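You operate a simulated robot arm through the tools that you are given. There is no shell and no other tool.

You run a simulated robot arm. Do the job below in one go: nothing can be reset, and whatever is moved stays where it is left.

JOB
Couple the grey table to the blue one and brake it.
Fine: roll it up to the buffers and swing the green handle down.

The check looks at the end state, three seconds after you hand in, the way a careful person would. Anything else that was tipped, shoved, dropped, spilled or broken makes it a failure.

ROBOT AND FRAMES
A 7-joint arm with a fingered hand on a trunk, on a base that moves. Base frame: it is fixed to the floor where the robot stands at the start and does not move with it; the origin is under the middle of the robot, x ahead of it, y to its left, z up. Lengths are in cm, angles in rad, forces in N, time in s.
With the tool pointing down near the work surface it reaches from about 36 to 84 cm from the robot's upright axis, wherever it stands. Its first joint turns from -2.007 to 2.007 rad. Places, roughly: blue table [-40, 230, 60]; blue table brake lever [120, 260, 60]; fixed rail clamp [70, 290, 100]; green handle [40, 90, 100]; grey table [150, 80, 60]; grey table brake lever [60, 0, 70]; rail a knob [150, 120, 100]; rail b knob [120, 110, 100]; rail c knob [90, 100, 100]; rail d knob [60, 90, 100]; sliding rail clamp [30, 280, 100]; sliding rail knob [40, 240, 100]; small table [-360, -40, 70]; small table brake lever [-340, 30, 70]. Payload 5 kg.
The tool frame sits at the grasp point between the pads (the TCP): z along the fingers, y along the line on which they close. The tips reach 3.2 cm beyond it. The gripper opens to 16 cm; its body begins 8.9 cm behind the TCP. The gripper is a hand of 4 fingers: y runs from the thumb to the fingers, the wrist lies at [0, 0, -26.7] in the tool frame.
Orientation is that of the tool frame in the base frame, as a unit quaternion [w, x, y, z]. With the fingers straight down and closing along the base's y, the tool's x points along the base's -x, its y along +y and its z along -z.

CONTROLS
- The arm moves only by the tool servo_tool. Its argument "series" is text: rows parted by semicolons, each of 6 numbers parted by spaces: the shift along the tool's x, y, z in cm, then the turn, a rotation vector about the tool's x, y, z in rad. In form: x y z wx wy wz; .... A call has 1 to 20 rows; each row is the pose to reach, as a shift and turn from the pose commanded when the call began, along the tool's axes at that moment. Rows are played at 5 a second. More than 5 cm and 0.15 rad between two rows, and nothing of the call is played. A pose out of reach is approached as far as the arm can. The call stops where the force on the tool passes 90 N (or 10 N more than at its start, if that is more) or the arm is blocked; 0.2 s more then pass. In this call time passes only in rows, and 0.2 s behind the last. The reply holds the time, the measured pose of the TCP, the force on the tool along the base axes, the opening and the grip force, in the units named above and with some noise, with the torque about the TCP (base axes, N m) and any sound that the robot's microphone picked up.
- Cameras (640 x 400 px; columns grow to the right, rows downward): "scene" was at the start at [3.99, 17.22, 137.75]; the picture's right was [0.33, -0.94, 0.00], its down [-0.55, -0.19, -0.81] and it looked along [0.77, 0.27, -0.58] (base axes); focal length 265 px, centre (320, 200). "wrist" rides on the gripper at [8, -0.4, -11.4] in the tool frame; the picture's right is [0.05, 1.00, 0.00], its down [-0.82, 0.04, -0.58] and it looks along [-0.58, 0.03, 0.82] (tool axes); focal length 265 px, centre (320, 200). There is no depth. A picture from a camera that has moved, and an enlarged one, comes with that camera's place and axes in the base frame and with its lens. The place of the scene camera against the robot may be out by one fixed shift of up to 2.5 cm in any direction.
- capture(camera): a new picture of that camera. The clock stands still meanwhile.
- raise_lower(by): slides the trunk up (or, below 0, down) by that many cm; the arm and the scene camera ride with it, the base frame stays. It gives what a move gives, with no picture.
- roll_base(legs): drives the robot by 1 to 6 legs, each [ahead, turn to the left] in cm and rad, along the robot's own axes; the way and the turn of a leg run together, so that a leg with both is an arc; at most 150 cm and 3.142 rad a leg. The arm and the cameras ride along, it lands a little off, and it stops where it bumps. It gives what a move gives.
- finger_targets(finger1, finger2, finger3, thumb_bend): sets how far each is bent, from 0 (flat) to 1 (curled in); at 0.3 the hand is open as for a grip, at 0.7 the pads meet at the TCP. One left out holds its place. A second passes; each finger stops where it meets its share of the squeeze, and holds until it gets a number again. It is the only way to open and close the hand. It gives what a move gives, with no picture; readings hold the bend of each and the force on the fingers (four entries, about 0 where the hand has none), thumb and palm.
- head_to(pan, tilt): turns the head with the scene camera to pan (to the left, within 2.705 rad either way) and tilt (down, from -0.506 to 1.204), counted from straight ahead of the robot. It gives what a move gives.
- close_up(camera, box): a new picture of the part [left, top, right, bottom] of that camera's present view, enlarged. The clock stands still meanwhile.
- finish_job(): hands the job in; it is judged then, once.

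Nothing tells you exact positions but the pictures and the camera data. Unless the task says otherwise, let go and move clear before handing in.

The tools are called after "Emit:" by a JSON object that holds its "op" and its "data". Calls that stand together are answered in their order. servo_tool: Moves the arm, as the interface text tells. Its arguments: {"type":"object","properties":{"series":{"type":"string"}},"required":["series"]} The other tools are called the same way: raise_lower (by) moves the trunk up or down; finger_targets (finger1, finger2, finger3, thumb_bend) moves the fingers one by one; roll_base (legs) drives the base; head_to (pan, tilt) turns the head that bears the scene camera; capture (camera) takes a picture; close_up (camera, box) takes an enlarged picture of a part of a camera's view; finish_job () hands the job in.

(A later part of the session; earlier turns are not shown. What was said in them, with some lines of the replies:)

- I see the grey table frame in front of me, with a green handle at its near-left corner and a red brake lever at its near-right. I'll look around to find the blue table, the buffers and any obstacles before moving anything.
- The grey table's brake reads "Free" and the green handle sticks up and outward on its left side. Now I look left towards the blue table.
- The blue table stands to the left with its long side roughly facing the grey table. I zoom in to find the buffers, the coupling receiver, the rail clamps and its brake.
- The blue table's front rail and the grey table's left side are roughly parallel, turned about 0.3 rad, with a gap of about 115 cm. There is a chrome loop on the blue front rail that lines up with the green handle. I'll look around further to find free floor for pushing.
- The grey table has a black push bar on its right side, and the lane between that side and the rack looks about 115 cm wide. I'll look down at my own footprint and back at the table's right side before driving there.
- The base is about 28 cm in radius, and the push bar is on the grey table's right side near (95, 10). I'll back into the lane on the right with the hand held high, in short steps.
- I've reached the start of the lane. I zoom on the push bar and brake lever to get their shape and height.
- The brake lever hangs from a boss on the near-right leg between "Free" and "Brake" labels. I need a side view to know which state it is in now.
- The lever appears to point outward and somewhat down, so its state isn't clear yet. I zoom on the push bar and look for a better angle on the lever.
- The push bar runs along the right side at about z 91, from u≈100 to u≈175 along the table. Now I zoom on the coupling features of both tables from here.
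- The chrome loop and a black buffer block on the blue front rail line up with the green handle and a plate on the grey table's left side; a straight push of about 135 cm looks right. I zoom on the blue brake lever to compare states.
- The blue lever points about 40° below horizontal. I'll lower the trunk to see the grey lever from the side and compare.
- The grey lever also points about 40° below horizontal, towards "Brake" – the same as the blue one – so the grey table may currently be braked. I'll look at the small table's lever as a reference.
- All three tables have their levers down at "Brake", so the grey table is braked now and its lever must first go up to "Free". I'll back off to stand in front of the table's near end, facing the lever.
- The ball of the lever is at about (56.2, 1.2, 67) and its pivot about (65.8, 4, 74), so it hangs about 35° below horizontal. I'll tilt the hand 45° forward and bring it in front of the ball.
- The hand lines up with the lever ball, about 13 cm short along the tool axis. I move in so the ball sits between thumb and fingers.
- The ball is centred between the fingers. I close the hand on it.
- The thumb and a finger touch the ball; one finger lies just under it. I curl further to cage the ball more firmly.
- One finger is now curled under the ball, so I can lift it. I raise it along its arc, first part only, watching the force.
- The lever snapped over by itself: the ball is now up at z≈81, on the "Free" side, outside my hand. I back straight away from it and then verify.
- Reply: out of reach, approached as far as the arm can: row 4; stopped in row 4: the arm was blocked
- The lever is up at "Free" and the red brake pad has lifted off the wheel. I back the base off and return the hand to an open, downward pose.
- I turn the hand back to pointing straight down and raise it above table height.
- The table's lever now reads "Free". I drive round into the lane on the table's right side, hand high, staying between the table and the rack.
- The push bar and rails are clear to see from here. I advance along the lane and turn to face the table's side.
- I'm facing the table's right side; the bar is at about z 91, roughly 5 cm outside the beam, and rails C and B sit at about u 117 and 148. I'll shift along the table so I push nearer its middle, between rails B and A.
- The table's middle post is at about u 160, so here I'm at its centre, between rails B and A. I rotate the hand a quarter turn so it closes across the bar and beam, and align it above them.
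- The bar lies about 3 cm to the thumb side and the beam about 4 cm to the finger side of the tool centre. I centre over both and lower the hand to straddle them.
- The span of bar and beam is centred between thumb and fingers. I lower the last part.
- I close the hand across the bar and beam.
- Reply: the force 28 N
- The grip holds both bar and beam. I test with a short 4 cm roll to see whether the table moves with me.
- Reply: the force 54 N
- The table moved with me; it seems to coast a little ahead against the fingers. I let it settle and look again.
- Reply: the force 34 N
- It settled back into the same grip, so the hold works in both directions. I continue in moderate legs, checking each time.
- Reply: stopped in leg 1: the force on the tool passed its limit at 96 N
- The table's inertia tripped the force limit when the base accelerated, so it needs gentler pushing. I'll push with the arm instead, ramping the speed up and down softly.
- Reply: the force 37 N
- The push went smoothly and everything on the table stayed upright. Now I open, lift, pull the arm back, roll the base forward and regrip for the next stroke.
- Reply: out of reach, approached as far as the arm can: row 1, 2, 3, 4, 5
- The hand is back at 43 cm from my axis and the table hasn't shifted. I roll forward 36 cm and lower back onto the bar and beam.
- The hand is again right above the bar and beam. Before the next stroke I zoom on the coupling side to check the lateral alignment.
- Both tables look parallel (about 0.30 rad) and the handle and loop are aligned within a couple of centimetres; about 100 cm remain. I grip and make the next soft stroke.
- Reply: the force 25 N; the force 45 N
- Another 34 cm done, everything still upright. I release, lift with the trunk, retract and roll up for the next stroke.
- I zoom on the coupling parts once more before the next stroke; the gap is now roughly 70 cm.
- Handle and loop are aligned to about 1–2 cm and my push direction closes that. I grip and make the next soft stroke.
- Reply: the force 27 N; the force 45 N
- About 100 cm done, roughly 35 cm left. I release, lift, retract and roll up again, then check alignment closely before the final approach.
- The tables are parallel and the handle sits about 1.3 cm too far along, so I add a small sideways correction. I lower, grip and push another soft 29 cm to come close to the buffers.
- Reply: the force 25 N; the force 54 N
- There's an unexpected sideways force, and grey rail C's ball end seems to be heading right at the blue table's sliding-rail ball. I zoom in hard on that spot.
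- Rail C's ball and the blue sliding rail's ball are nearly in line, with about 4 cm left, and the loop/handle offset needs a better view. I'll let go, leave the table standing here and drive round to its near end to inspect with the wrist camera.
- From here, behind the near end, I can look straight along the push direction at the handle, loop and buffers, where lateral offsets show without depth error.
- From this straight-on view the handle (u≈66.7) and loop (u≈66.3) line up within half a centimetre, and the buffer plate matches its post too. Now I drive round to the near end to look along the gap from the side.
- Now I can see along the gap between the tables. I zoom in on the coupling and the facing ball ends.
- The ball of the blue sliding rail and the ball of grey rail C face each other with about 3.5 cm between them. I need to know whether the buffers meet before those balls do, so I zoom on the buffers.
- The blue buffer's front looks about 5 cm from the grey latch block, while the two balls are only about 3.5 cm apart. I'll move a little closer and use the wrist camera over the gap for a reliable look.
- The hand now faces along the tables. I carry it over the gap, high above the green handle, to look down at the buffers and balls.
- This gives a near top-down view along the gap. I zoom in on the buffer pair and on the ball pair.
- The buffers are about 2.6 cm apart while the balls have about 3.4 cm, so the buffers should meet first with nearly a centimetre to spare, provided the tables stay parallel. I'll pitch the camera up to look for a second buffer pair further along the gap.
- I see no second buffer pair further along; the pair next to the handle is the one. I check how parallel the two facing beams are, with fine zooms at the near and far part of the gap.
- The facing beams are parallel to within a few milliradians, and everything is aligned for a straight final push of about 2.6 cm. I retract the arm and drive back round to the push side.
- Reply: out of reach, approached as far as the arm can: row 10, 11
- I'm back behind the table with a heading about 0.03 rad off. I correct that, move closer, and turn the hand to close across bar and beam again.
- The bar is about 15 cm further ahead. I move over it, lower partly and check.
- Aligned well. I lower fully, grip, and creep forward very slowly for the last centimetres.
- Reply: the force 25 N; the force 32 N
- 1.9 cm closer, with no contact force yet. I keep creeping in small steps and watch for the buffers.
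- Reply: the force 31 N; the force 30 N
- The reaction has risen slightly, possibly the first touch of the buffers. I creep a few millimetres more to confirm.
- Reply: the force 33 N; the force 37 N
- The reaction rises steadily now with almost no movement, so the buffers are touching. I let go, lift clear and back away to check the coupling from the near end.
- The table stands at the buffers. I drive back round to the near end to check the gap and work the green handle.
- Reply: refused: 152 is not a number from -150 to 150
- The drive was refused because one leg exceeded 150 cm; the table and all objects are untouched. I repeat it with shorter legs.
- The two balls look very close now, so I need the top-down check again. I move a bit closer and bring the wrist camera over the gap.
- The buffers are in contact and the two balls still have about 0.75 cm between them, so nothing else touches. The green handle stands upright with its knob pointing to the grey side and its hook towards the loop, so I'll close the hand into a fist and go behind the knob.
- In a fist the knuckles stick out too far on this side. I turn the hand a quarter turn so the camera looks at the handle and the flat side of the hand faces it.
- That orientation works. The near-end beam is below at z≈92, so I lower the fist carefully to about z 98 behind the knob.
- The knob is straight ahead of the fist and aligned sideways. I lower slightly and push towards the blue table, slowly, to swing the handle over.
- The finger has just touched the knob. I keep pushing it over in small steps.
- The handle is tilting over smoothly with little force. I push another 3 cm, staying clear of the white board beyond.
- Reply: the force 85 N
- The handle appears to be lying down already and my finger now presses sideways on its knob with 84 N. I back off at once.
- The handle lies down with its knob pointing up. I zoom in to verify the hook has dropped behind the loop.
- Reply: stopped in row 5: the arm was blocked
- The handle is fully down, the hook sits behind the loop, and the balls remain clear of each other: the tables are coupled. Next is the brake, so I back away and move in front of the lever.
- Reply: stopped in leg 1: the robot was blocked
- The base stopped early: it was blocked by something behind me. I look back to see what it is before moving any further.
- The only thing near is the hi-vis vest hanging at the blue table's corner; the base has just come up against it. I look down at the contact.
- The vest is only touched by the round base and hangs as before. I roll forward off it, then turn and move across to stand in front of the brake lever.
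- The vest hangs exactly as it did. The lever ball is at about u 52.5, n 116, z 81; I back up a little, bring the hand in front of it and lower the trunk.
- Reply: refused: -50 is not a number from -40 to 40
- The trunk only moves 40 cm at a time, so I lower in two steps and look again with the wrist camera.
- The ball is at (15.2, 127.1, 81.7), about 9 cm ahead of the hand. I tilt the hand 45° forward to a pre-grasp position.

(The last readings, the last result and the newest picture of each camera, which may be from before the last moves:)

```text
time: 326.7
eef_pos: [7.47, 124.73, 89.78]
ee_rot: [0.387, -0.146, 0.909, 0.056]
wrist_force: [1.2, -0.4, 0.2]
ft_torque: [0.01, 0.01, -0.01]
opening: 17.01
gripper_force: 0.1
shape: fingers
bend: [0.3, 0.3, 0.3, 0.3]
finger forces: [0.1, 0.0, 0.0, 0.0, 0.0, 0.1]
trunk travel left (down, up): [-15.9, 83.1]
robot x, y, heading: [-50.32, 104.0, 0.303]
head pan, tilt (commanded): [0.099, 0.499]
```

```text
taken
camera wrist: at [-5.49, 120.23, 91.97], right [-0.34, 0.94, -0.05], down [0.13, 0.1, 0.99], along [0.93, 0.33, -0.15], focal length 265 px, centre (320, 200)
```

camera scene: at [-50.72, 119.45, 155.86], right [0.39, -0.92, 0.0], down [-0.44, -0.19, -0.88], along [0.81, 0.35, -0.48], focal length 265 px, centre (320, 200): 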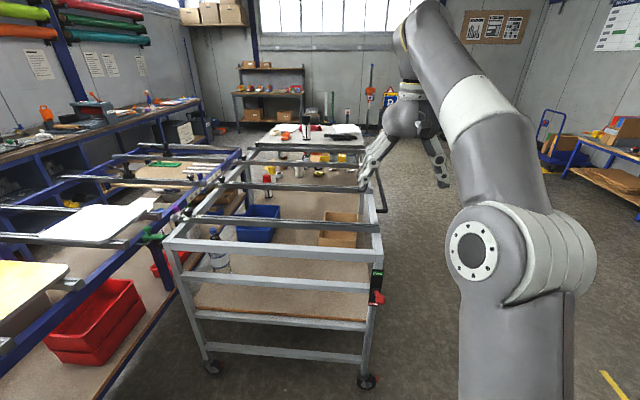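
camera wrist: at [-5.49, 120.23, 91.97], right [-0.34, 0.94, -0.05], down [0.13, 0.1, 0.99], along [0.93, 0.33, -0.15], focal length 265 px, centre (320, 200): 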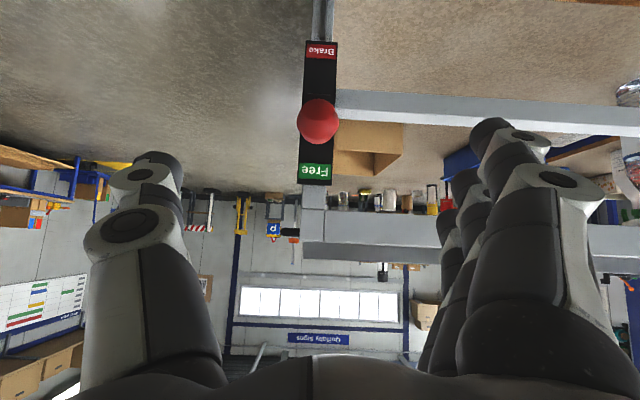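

The ball is exactly on the hand's axis. I move in so that it sits between the fingers and close, curling the upper finger over it.

Emit:
{"op": "servo_tool", "data": {"series": "0 0 3 0 0 0; 0 -0.1 6 0 0 0; 0 -0.2 9 0 0 0; 0 -0.2 11.8 0 0 0"}}

Emit:
{"op": "capture", "data": {"camera": "wrist"}}

Emit:
{"op": "finger_targets", "data": {"finger1": 0.68, "finger2": 0.68, "finger3": 0.68, "thumb_bend": 0.68}}

Emit:
{"op": "capture", "data": {"camera": "wrist"}}

```text
time: 327.7
eef_pos: [15.61, 126.82, 81.51]
ee_rot: [0.386, -0.146, 0.909, 0.054]
wrist_force: [1.4, -0.6, 0.3]
ft_torque: [0.01, 0.0, 0.02]
opening: 17.02
gripper_force: 0.1
shape: fingers
bend: [0.3, 0.3, 0.3, 0.3]
finger forces: [0.0, 0.0, 0.1, 0.0, 0.0, 0.1]
trunk travel left (down, up): [-15.9, 83.1]
robot x, y, heading: [-50.67, 104.07, 0.307]
head pan, tilt (commanded): [0.099, 0.499]
```

```text
taken
camera wrist: at [2.61, 122.39, 83.79], right [-0.34, 0.94, -0.05], down [0.13, 0.1, 0.99], along [0.93, 0.33, -0.15], focal length 265 px, centre (320, 200)
```

wrist: 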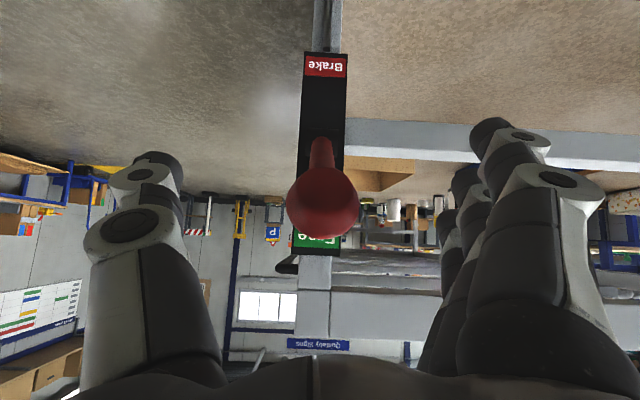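

```text
time: 328.7
eef_pos: [15.67, 126.99, 81.61]
ee_rot: [0.387, -0.145, 0.909, 0.054]
wrist_force: [0.6, 0.1, -1.1]
ft_torque: [0.06, 0.01, 0.06]
opening: 3.01
gripper_force: 2.3
shape: fingers
bend: [0.68, 0.65, 0.68, 0.67]
finger forces: [0.0, 2.7, 0.0, 0.0, 2.4, 0.0]
trunk travel left (down, up): [-15.9, 83.1]
robot x, y, heading: [-50.46, 104.0, 0.306]
head pan, tilt (commanded): [0.099, 0.499]
```

```text
taken
camera wrist: at [2.64, 122.4, 83.76], right [-0.34, 0.94, -0.05], down [0.13, 0.1, 0.99], along [0.93, 0.33, -0.15], focal length 265 px, centre (320, 200)
```

wrist: 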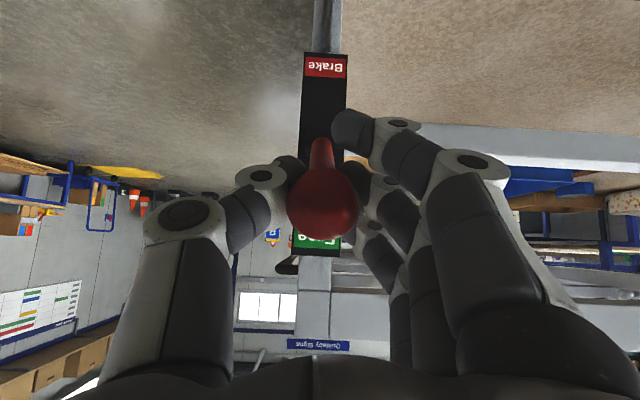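

The ball is held. I curl the upper finger over it and open the lower one so the lever can drop freely.

Emit:
{"op": "finger_targets", "data": {"finger1": 0.3, "finger2": 0.78, "finger3": 0.9, "thumb_bend": 0.73}}

Emit:
{"op": "capture", "data": {"camera": "wrist"}}

```text
time: 329.7
eef_pos: [15.68, 126.97, 81.43]
ee_rot: [0.385, -0.146, 0.91, 0.054]
wrist_force: [4.6, -0.9, -3.6]
ft_torque: [0.05, 0.03, 0.11]
opening: 9.66
gripper_force: 9.9
shape: fingers
bend: [0.3, 0.66, 0.9, 0.69]
finger forces: [0.1, 8.2, 0.1, 0.1, 10.8, 0.1]
trunk travel left (down, up): [-15.9, 83.1]
robot x, y, heading: [-50.24, 104.09, 0.301]
head pan, tilt (commanded): [0.099, 0.499]
```

```text
taken
camera wrist: at [2.68, 122.37, 83.73], right [-0.34, 0.94, -0.05], down [0.13, 0.1, 0.99], along [0.93, 0.33, -0.16], focal length 265 px, centre (320, 200)
```

wrist: 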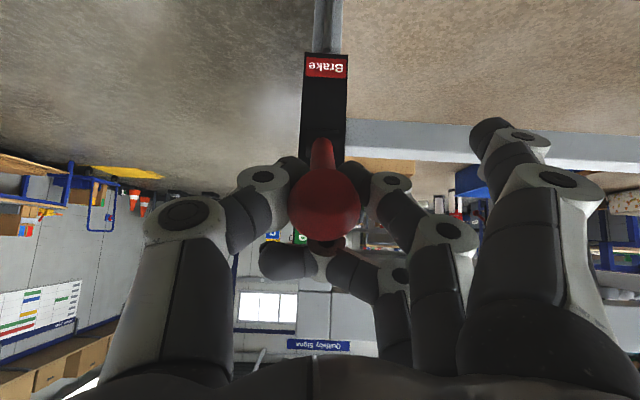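

One finger now lies over the ball. I sweep it down along the lever's arc to just past the middle.

Emit:
{"op": "servo_tool", "data": {"series": "0.85 0 0.15 0 0 0; 1.73 0 0.33 0 0 0; 2.7 0 0.65 0 0 0; 3.66 0 1.03 0 0 0; 4.55 0 1.5 0 0 0; 5.44 0 2.06 0 0 0; 6.25 0 2.7 0 0 0; 7.01 0 3.38 0 0 0; 7.7 0 4.1 0 0 0; 8.34 0 4.96 0 0 0"}}

Emit:
{"op": "capture", "data": {"camera": "wrist"}}

```text
time: 331.9
eef_pos: [13.69, 126.13, 72.13]
ee_rot: [0.387, -0.146, 0.909, 0.055]
wrist_force: [21.0, 0.1, 2.0]
ft_torque: [0.01, -0.17, 0.03]
opening: 9.55
gripper_force: 11.1
shape: fingers
bend: [0.3, 0.69, 0.9, 0.69]
finger forces: [0.0, 8.1, 0.1, 0.0, 13.9, 0.0]
trunk travel left (down, up): [-15.9, 83.1]
robot x, y, heading: [-50.28, 103.97, 0.304]
head pan, tilt (commanded): [0.099, 0.499]
```

```text
taken
camera wrist: at [0.71, 121.66, 74.29], right [-0.34, 0.94, -0.05], down [0.13, 0.1, 0.99], along [0.93, 0.33, -0.15], focal length 265 px, centre (320, 200)
```

wrist: 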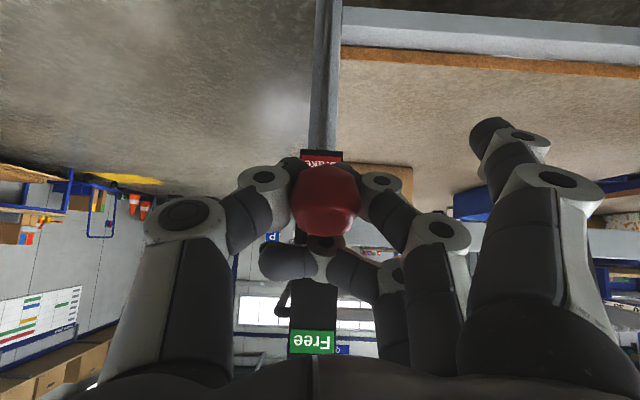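

The ball moves with the hand and is just past the middle. I continue along the arc to the bottom.

Emit:
{"op": "servo_tool", "data": {"series": "0.55 0 0.88 0 0 0; 1.03 0 1.78 0 0 0; 1.42 0 2.75 0 0 0; 1.73 0 3.71 0 0 0; 1.98 0 4.73 0 0 0; 2.05 0 5.3 0 0 0"}}

Emit:
{"op": "capture", "data": {"camera": "wrist"}}

```text
time: 333.3
eef_pos: [15.58, 126.53, 67.09]
ee_rot: [0.386, -0.144, 0.91, 0.054]
wrist_force: [-9.5, -5.8, 23.4]
ft_torque: [0.25, -0.45, 0.04]
opening: 9.08
gripper_force: 13.9
shape: fingers
bend: [0.3, 0.71, 1.0, 0.72]
finger forces: [0.0, 0.9, 24.1, 0.0, 3.4, 0.0]
trunk travel left (down, up): [-15.9, 83.1]
robot x, y, heading: [-50.76, 104.03, 0.306]
head pan, tilt (commanded): [0.099, 0.499]
```

```text
taken
camera wrist: at [2.67, 122.11, 69.24], right [-0.34, 0.94, -0.05], down [0.13, 0.1, 0.99], along [0.93, 0.33, -0.15], focal length 265 px, centre (320, 200)
```

wrist: 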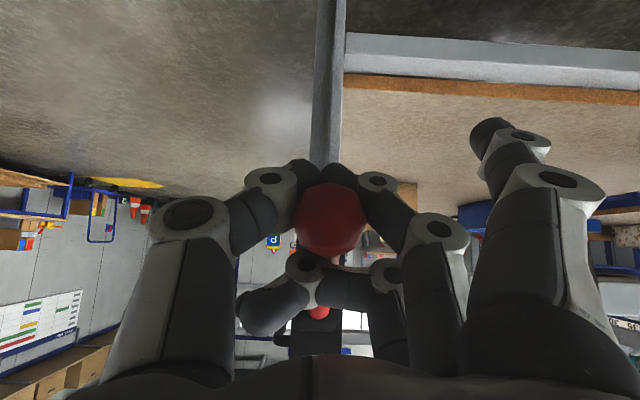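

The lever is at its lower stop, and the finger feels a firm end resistance. I open the hand and back straight away.

Emit:
{"op": "finger_targets", "data": {"finger1": 0.3, "finger2": 0.3, "finger3": 0.3, "thumb_bend": 0.3}}

Emit:
{"op": "capture", "data": {"camera": "wrist"}}

Emit:
{"op": "roll_base", "data": {"legs": [[-18, 0]]}}

Emit:
{"op": "capture", "data": {"camera": "wrist"}}

Emit:
{"op": "capture", "data": {"camera": "scene"}}

```text
time: 334.3
eef_pos: [15.64, 126.59, 66.97]
ee_rot: [0.386, -0.145, 0.909, 0.055]
wrist_force: [-13.8, -9.5, 13.3]
ft_torque: [0.4, -0.55, 0.0]
opening: 17.05
gripper_force: 9.6
shape: fingers
bend: [0.3, 0.3, 1.0, 0.3]
finger forces: [0.0, 0.0, 20.0, 0.0, 0.1, 0.0]
trunk travel left (down, up): [-15.9, 83.1]
robot x, y, heading: [-50.18, 104.19, 0.306]
head pan, tilt (commanded): [0.099, 0.499]
```

```text
taken
camera wrist: at [2.69, 122.21, 69.19], right [-0.34, 0.94, -0.05], down [0.13, 0.1, 0.99], along [0.93, 0.33, -0.15], focal length 265 px, centre (320, 200)
```

wrist: 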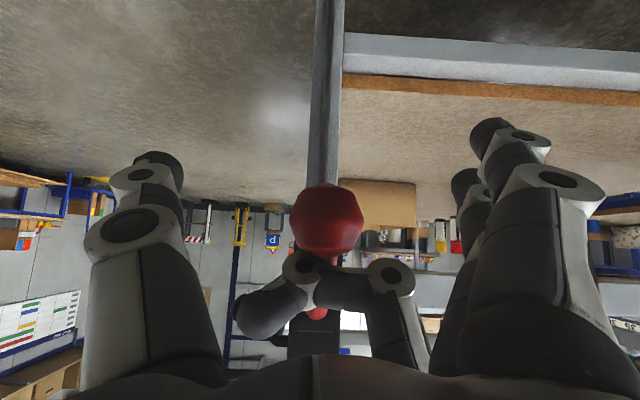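

```text
time: 335.8
eef_pos: [-1.5, 121.35, 66.96]
ee_rot: [0.387, -0.145, 0.909, 0.055]
wrist_force: [0.2, -0.1, -1.0]
ft_torque: [0.03, 0.0, -0.02]
opening: 17.02
gripper_force: 0.1
shape: fingers
bend: [0.3, 0.3, 0.3, 0.3]
finger forces: [0.0, 0.0, 0.1, 0.1, 0.0, 0.0]
trunk travel left (down, up): [-15.9, 83.1]
robot x, y, heading: [-67.73, 98.48, 0.308]
head pan, tilt (commanded): [0.099, 0.499]
```

```text
taken
camera wrist: at [-14.53, 116.8, 69.15], right [-0.34, 0.94, -0.05], down [0.13, 0.1, 0.99], along [0.93, 0.33, -0.15], focal length 265 px, centre (320, 200)
```

wrist: 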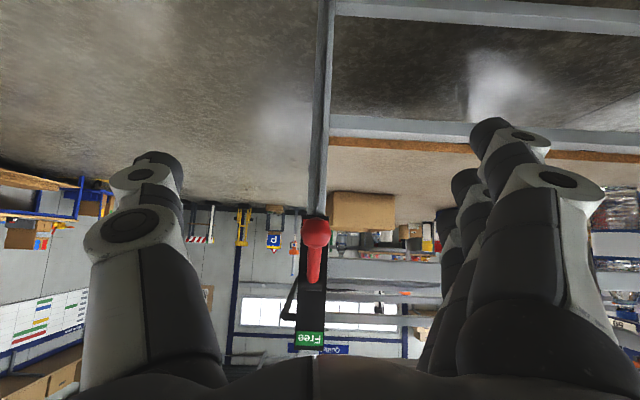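

```text
taken
camera scene: at [-68.07, 113.97, 105.86], right [0.39, -0.92, 0.0], down [-0.44, -0.19, -0.88], along [0.81, 0.35, -0.48], focal length 265 px, centre (320, 200)
```

scene: 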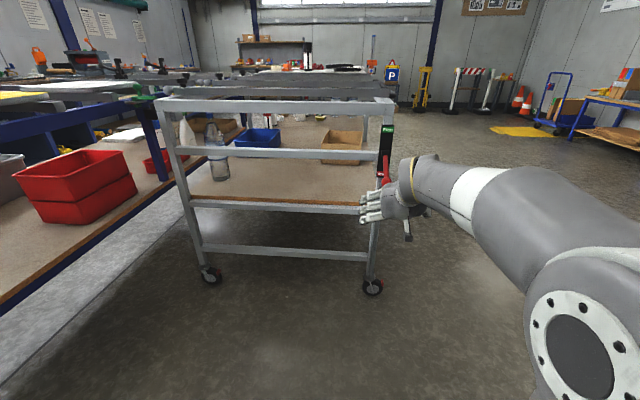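

The hand is clear. I zoom in on the lever and the casters to confirm the brake is on.

Emit:
{"op": "close_up", "data": {"camera": "wrist", "box": [260, 200, 380, 360]}}

Emit:
{"op": "close_up", "data": {"camera": "scene", "box": [350, 265, 398, 305]}}

Emit:
{"op": "close_up", "data": {"camera": "scene", "box": [190, 255, 238, 295]}}

Emit:
{"op": "close_up", "data": {"camera": "scene", "box": [360, 110, 410, 200]}}

```text
2.50 times, centred on (320, 280) of wrist
camera zoom: at [-14.53, 116.8, 69.15], right [-0.34, 0.94, -0.05], down [0.13, 0.1, 0.99], along [0.93, 0.33, -0.15], focal length 664 px, centre (320, 0)
```

zoom: 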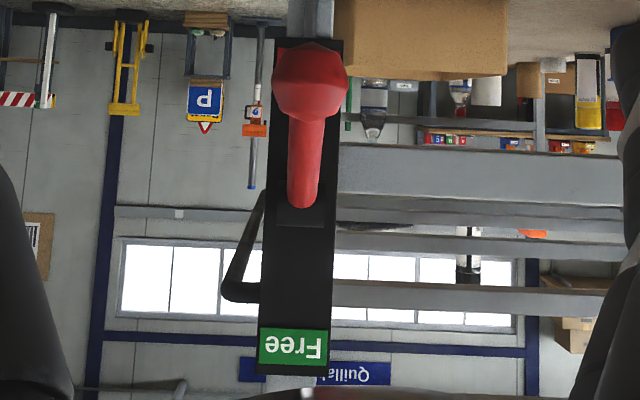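

```text
10.00 times, centred on (374, 285) of scene
camera zoom: at [-68.07, 113.97, 105.86], right [0.39, -0.92, 0.0], down [-0.44, -0.19, -0.88], along [0.81, 0.35, -0.48], focal length 2649 px, centre (-220, -650)
```

zoom: 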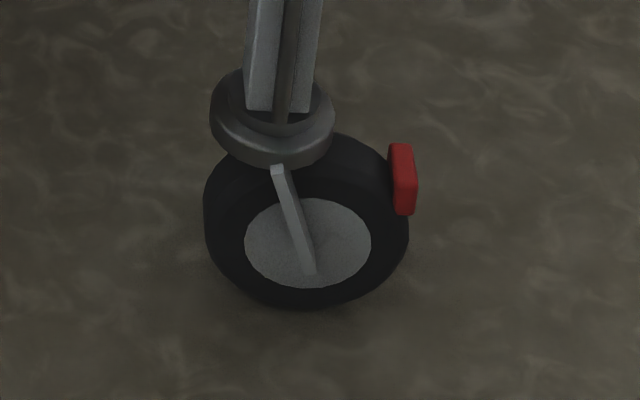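

```text
10.00 times, centred on (214, 275) of scene
camera zoom: at [-68.07, 113.97, 105.86], right [0.39, -0.92, 0.0], down [-0.44, -0.19, -0.88], along [0.81, 0.35, -0.48], focal length 2649 px, centre (1380, -550)
```

zoom: 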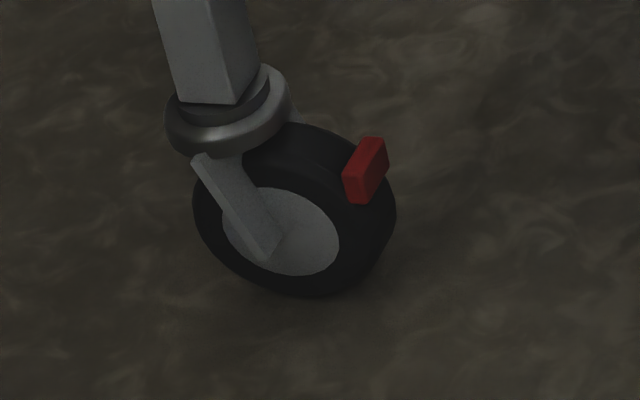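

```text
4.44 times, centred on (385, 155) of scene
camera zoom: at [-68.07, 113.97, 105.86], right [0.39, -0.92, 0.0], down [-0.44, -0.19, -0.88], along [0.81, 0.35, -0.48], focal length 1178 px, centre (31, 400)
```

zoom: 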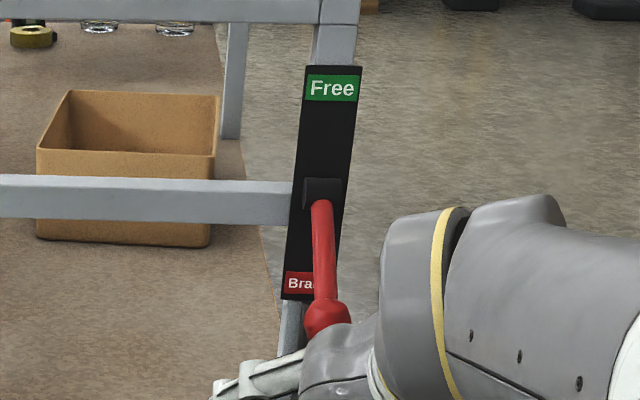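

The lever is down at "Brake" and the red pads bear on the wheels. Now I raise up and re-check the coupling and everything around it.

Emit:
{"op": "raise_lower", "data": {"by": 40}}

Emit:
{"op": "head_to", "data": {"pan": 0.45, "tilt": 0.5}}

Emit:
{"op": "capture", "data": {"camera": "scene"}}

Emit:
{"op": "close_up", "data": {"camera": "scene", "box": [230, 170, 326, 230]}}

Emit:
{"op": "close_up", "data": {"camera": "scene", "box": [280, 120, 376, 180]}}

```text
time: 339.6
eef_pos: [-1.61, 121.3, 106.86]
ee_rot: [0.387, -0.144, 0.909, 0.054]
wrist_force: [0.0, 0.5, 0.7]
ft_torque: [-0.01, -0.02, 0.02]
opening: 17.0
gripper_force: 0.1
shape: fingers
bend: [0.3, 0.3, 0.3, 0.3]
finger forces: [0.0, 0.1, 0.0, 0.1, 0.0, 0.0]
trunk travel left (down, up): [-55.9, 43.1]
robot x, y, heading: [-67.42, 98.35, 0.305]
head pan, tilt (commanded): [0.099, 0.499]
```

```text
time: 340.5
eef_pos: [-1.65, 121.25, 106.84]
ee_rot: [0.387, -0.146, 0.909, 0.054]
wrist_force: [0.0, 0.6, 0.1]
ft_torque: [0.01, 0.02, -0.02]
opening: 17.0
gripper_force: 0.0
shape: fingers
bend: [0.3, 0.3, 0.3, 0.3]
finger forces: [0.0, 0.0, 0.1, 0.0, 0.1, 0.0]
trunk travel left (down, up): [-55.9, 43.1]
robot x, y, heading: [-67.69, 98.6, 0.303]
head pan, tilt (commanded): [0.45, 0.499]
```

```text
taken
camera scene: at [-69.8, 116.62, 145.86], right [0.69, -0.73, 0.0], down [-0.35, -0.33, -0.88], along [0.64, 0.6, -0.48], focal length 265 px, centre (320, 200)
```

scene: 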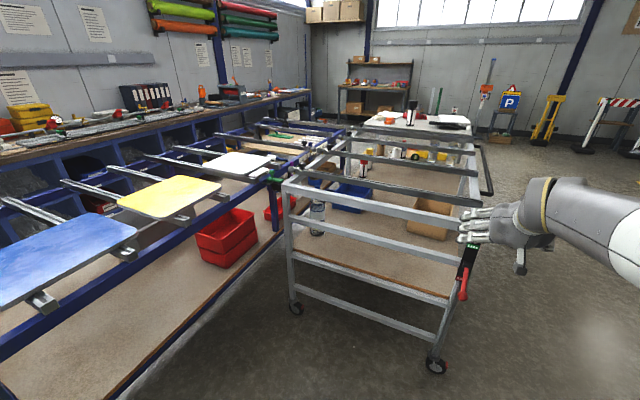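

```text
6.67 times, centred on (278, 200) of scene
camera zoom: at [-69.8, 116.62, 145.86], right [0.69, -0.73, 0.0], down [-0.35, -0.33, -0.88], along [0.64, 0.6, -0.48], focal length 1766 px, centre (600, 200)
```

zoom: 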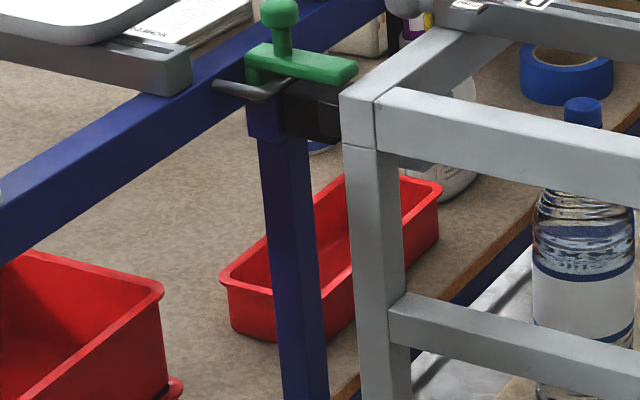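

```text
6.67 times, centred on (328, 150) of scene
camera zoom: at [-69.8, 116.62, 145.86], right [0.69, -0.73, 0.0], down [-0.35, -0.33, -0.88], along [0.64, 0.6, -0.48], focal length 1766 px, centre (267, 533)
```

zoom: 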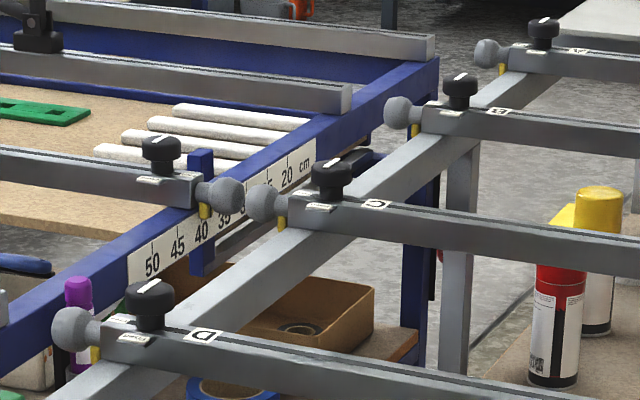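

The handle is down over the loop and everything nearby stands as before. I take finer zooms to confirm the tables are still parallel and that rail C's ball isn't touching the other ball.

Emit:
{"op": "close_up", "data": {"camera": "scene", "box": [296, 136, 344, 166]}}

Emit:
{"op": "close_up", "data": {"camera": "scene", "box": [270, 160, 318, 190]}}

Emit:
{"op": "close_up", "data": {"camera": "scene", "box": [326, 120, 374, 150]}}

```text
13.33 times, centred on (320, 151) of scene
camera zoom: at [-69.8, 116.62, 145.86], right [0.69, -0.73, 0.0], down [-0.35, -0.33, -0.88], along [0.64, 0.6, -0.48], focal length 3532 px, centre (320, 853)
```

zoom: 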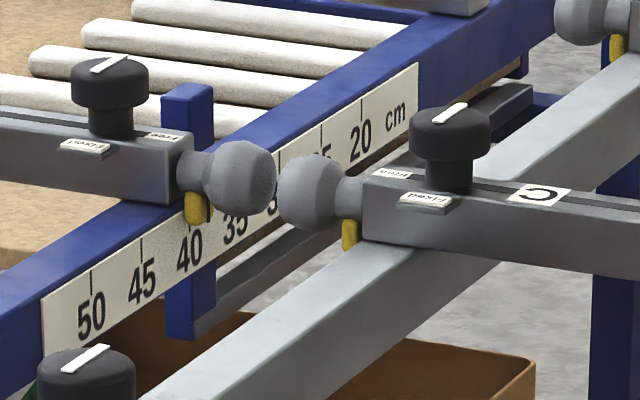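

```text
13.33 times, centred on (294, 175) of scene
camera zoom: at [-69.8, 116.62, 145.86], right [0.69, -0.73, 0.0], down [-0.35, -0.33, -0.88], along [0.64, 0.6, -0.48], focal length 3532 px, centre (667, 533)
```

zoom: 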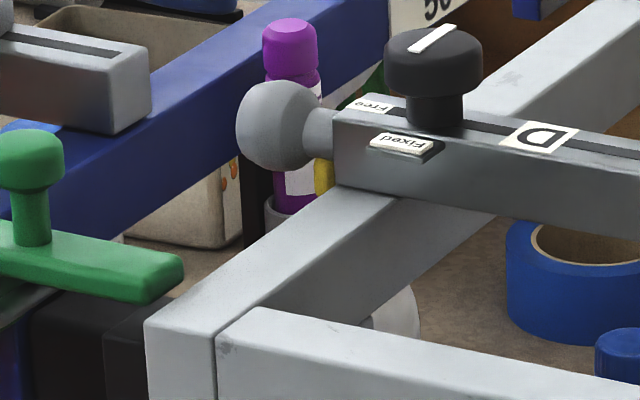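

```text
13.33 times, centred on (350, 135) of scene
camera zoom: at [-69.8, 116.62, 145.86], right [0.69, -0.73, 0.0], down [-0.35, -0.33, -0.88], along [0.64, 0.6, -0.48], focal length 3532 px, centre (-80, 1067)
```

zoom: 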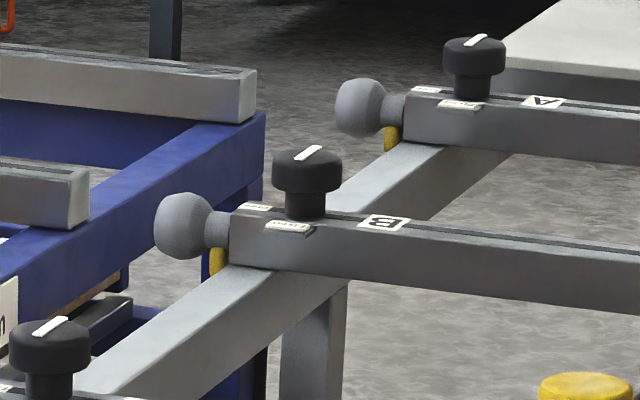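

Both beams still run parallel and the two balls keep a gap of about half a centimetre. A last look at the items on both tables before handing in.

Emit:
{"op": "close_up", "data": {"camera": "scene", "box": [300, 100, 500, 225]}}

Emit:
{"op": "close_up", "data": {"camera": "scene", "box": [120, 120, 320, 245]}}

Emit:
{"op": "roll_base", "data": {"legs": [[-8, 0]]}}

Emit:
{"op": "head_to", "data": {"pan": 0.25, "tilt": 0.4}}

Emit:
{"op": "capture", "data": {"camera": "scene"}}

Emit:
{"op": "head_to", "data": {"pan": 1.4, "tilt": 0.5}}

Emit:
{"op": "capture", "data": {"camera": "scene"}}

```text
3.20 times, centred on (400, 162) of scene
camera zoom: at [-69.8, 116.62, 145.86], right [0.69, -0.73, 0.0], down [-0.35, -0.33, -0.88], along [0.64, 0.6, -0.48], focal length 848 px, centre (64, 320)
```

zoom: 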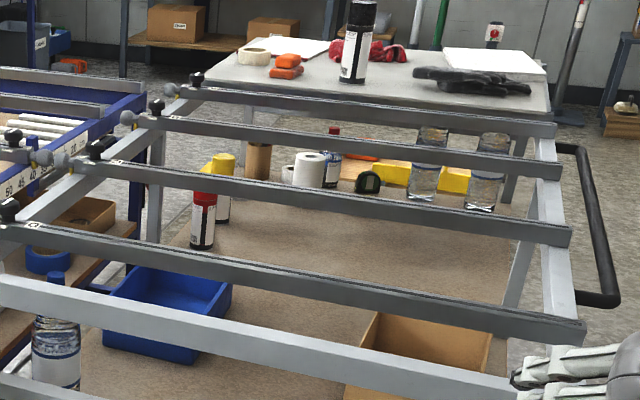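

```text
3.20 times, centred on (220, 182) of scene
camera zoom: at [-69.8, 116.62, 145.86], right [0.69, -0.73, 0.0], down [-0.35, -0.33, -0.88], along [0.64, 0.6, -0.48], focal length 848 px, centre (640, 256)
```

zoom: 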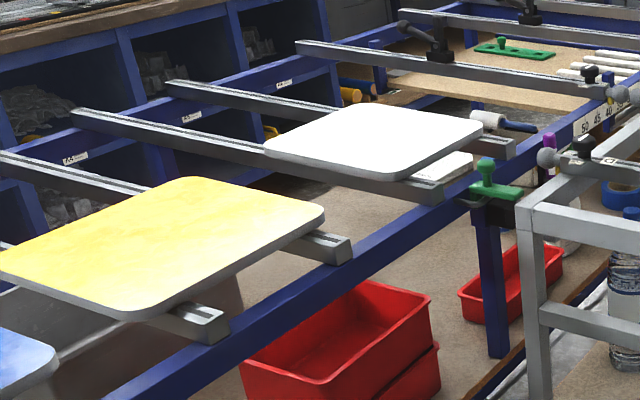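

```text
time: 341.5
eef_pos: [-9.26, 118.94, 107.01]
ee_rot: [0.386, -0.145, 0.909, 0.054]
wrist_force: [-0.3, -1.1, -0.4]
ft_torque: [-0.01, -0.02, 0.0]
opening: 17.03
gripper_force: 0.1
shape: fingers
bend: [0.3, 0.3, 0.3, 0.3]
finger forces: [0.0, 0.0, 0.0, 0.1, 0.0, 0.0]
trunk travel left (down, up): [-55.9, 43.1]
robot x, y, heading: [-75.34, 96.25, 0.308]
head pan, tilt (commanded): [0.45, 0.499]
```

```text
time: 342.3
eef_pos: [-9.26, 118.9, 106.91]
ee_rot: [0.386, -0.146, 0.909, 0.054]
wrist_force: [-0.5, 0.1, -0.3]
ft_torque: [-0.01, 0.01, -0.02]
opening: 17.02
gripper_force: 0.0
shape: fingers
bend: [0.3, 0.3, 0.3, 0.3]
finger forces: [0.1, 0.1, 0.0, 0.0, 0.0, 0.0]
trunk travel left (down, up): [-55.9, 43.1]
robot x, y, heading: [-75.16, 96.13, 0.303]
head pan, tilt (commanded): [0.25, 0.4]
```

```text
taken
camera scene: at [-76.15, 112.88, 146.77], right [0.53, -0.85, 0.0], down [-0.33, -0.21, -0.92], along [0.78, 0.49, -0.39], focal length 265 px, centre (320, 200)
```

scene: 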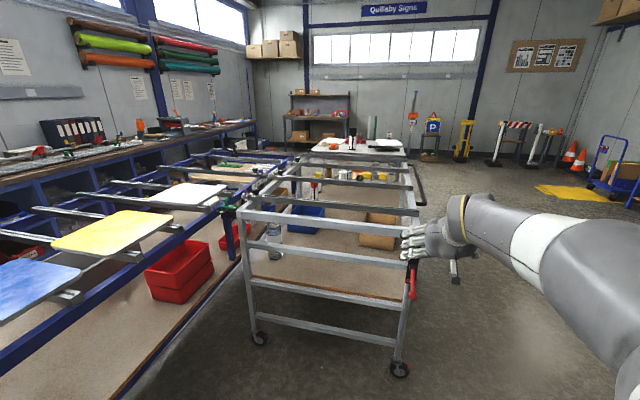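

```text
time: 343.6
eef_pos: [-9.15, 118.89, 107.02]
ee_rot: [0.386, -0.145, 0.909, 0.054]
wrist_force: [-0.6, 0.6, 0.1]
ft_torque: [0.0, 0.02, 0.0]
opening: 17.0
gripper_force: 0.0
shape: fingers
bend: [0.3, 0.3, 0.3, 0.3]
finger forces: [0.0, 0.1, 0.1, 0.0, 0.1, 0.1]
trunk travel left (down, up): [-55.9, 43.1]
robot x, y, heading: [-74.97, 96.04, 0.302]
head pan, tilt (commanded): [1.4, 0.499]
```

```text
taken
camera scene: at [-85.24, 117.01, 145.86], right [0.99, 0.13, 0.0], down [0.06, -0.47, -0.88], along [-0.12, 0.87, -0.48], focal length 265 px, centre (320, 200)
```

scene: 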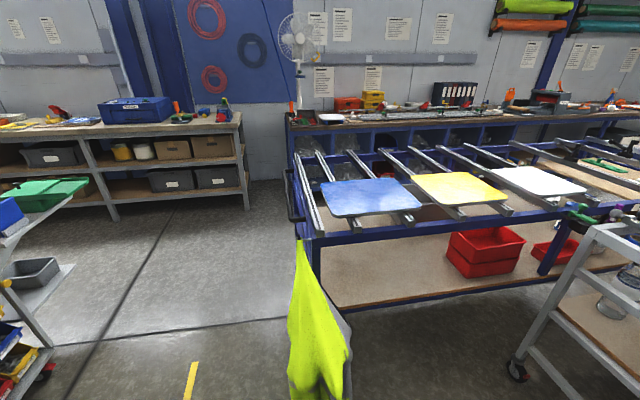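

The grey table stands at the buffers, the green handle is down behind the loop and the brake lever is down on "Brake". All items and the vest look undisturbed and my hand is clear, so I hand in the job.

Emit:
{"op": "finish_job", "data": {}}

```text
The job is handed in.
```

The grey table is coupled to the blue one and braked, and I've handed the job in. The check's result hasn't come back to me.

- **Brake before moving:** The grey table was already braked at the start, so I lifted its lever to "Free" before rolling it.
- **Coupling:** The table stands against the buffers, parallel to the blue one. The green handle is down with its hook behind the loop.
- **Brake now:** The lever is down at "Brake" and the red pads I could see, on the two casters at that end, are on the wheels.
- **Close clearance:** The ball end of grey rail C sits about half a centimetre from the ball end of the blue sliding rail. They aren't touching.
- **One contact:** While backing away from the handle, my base came up against the hi-vis vest on the blue table's corner and stopped. The vest looked unchanged afterwards.
- **Force on the handle:** I kept pushing for a moment after the handle was down and reached about 84 N before backing off. I saw no shift of either table from it.

Everything I could see on both tables is still upright and in place.
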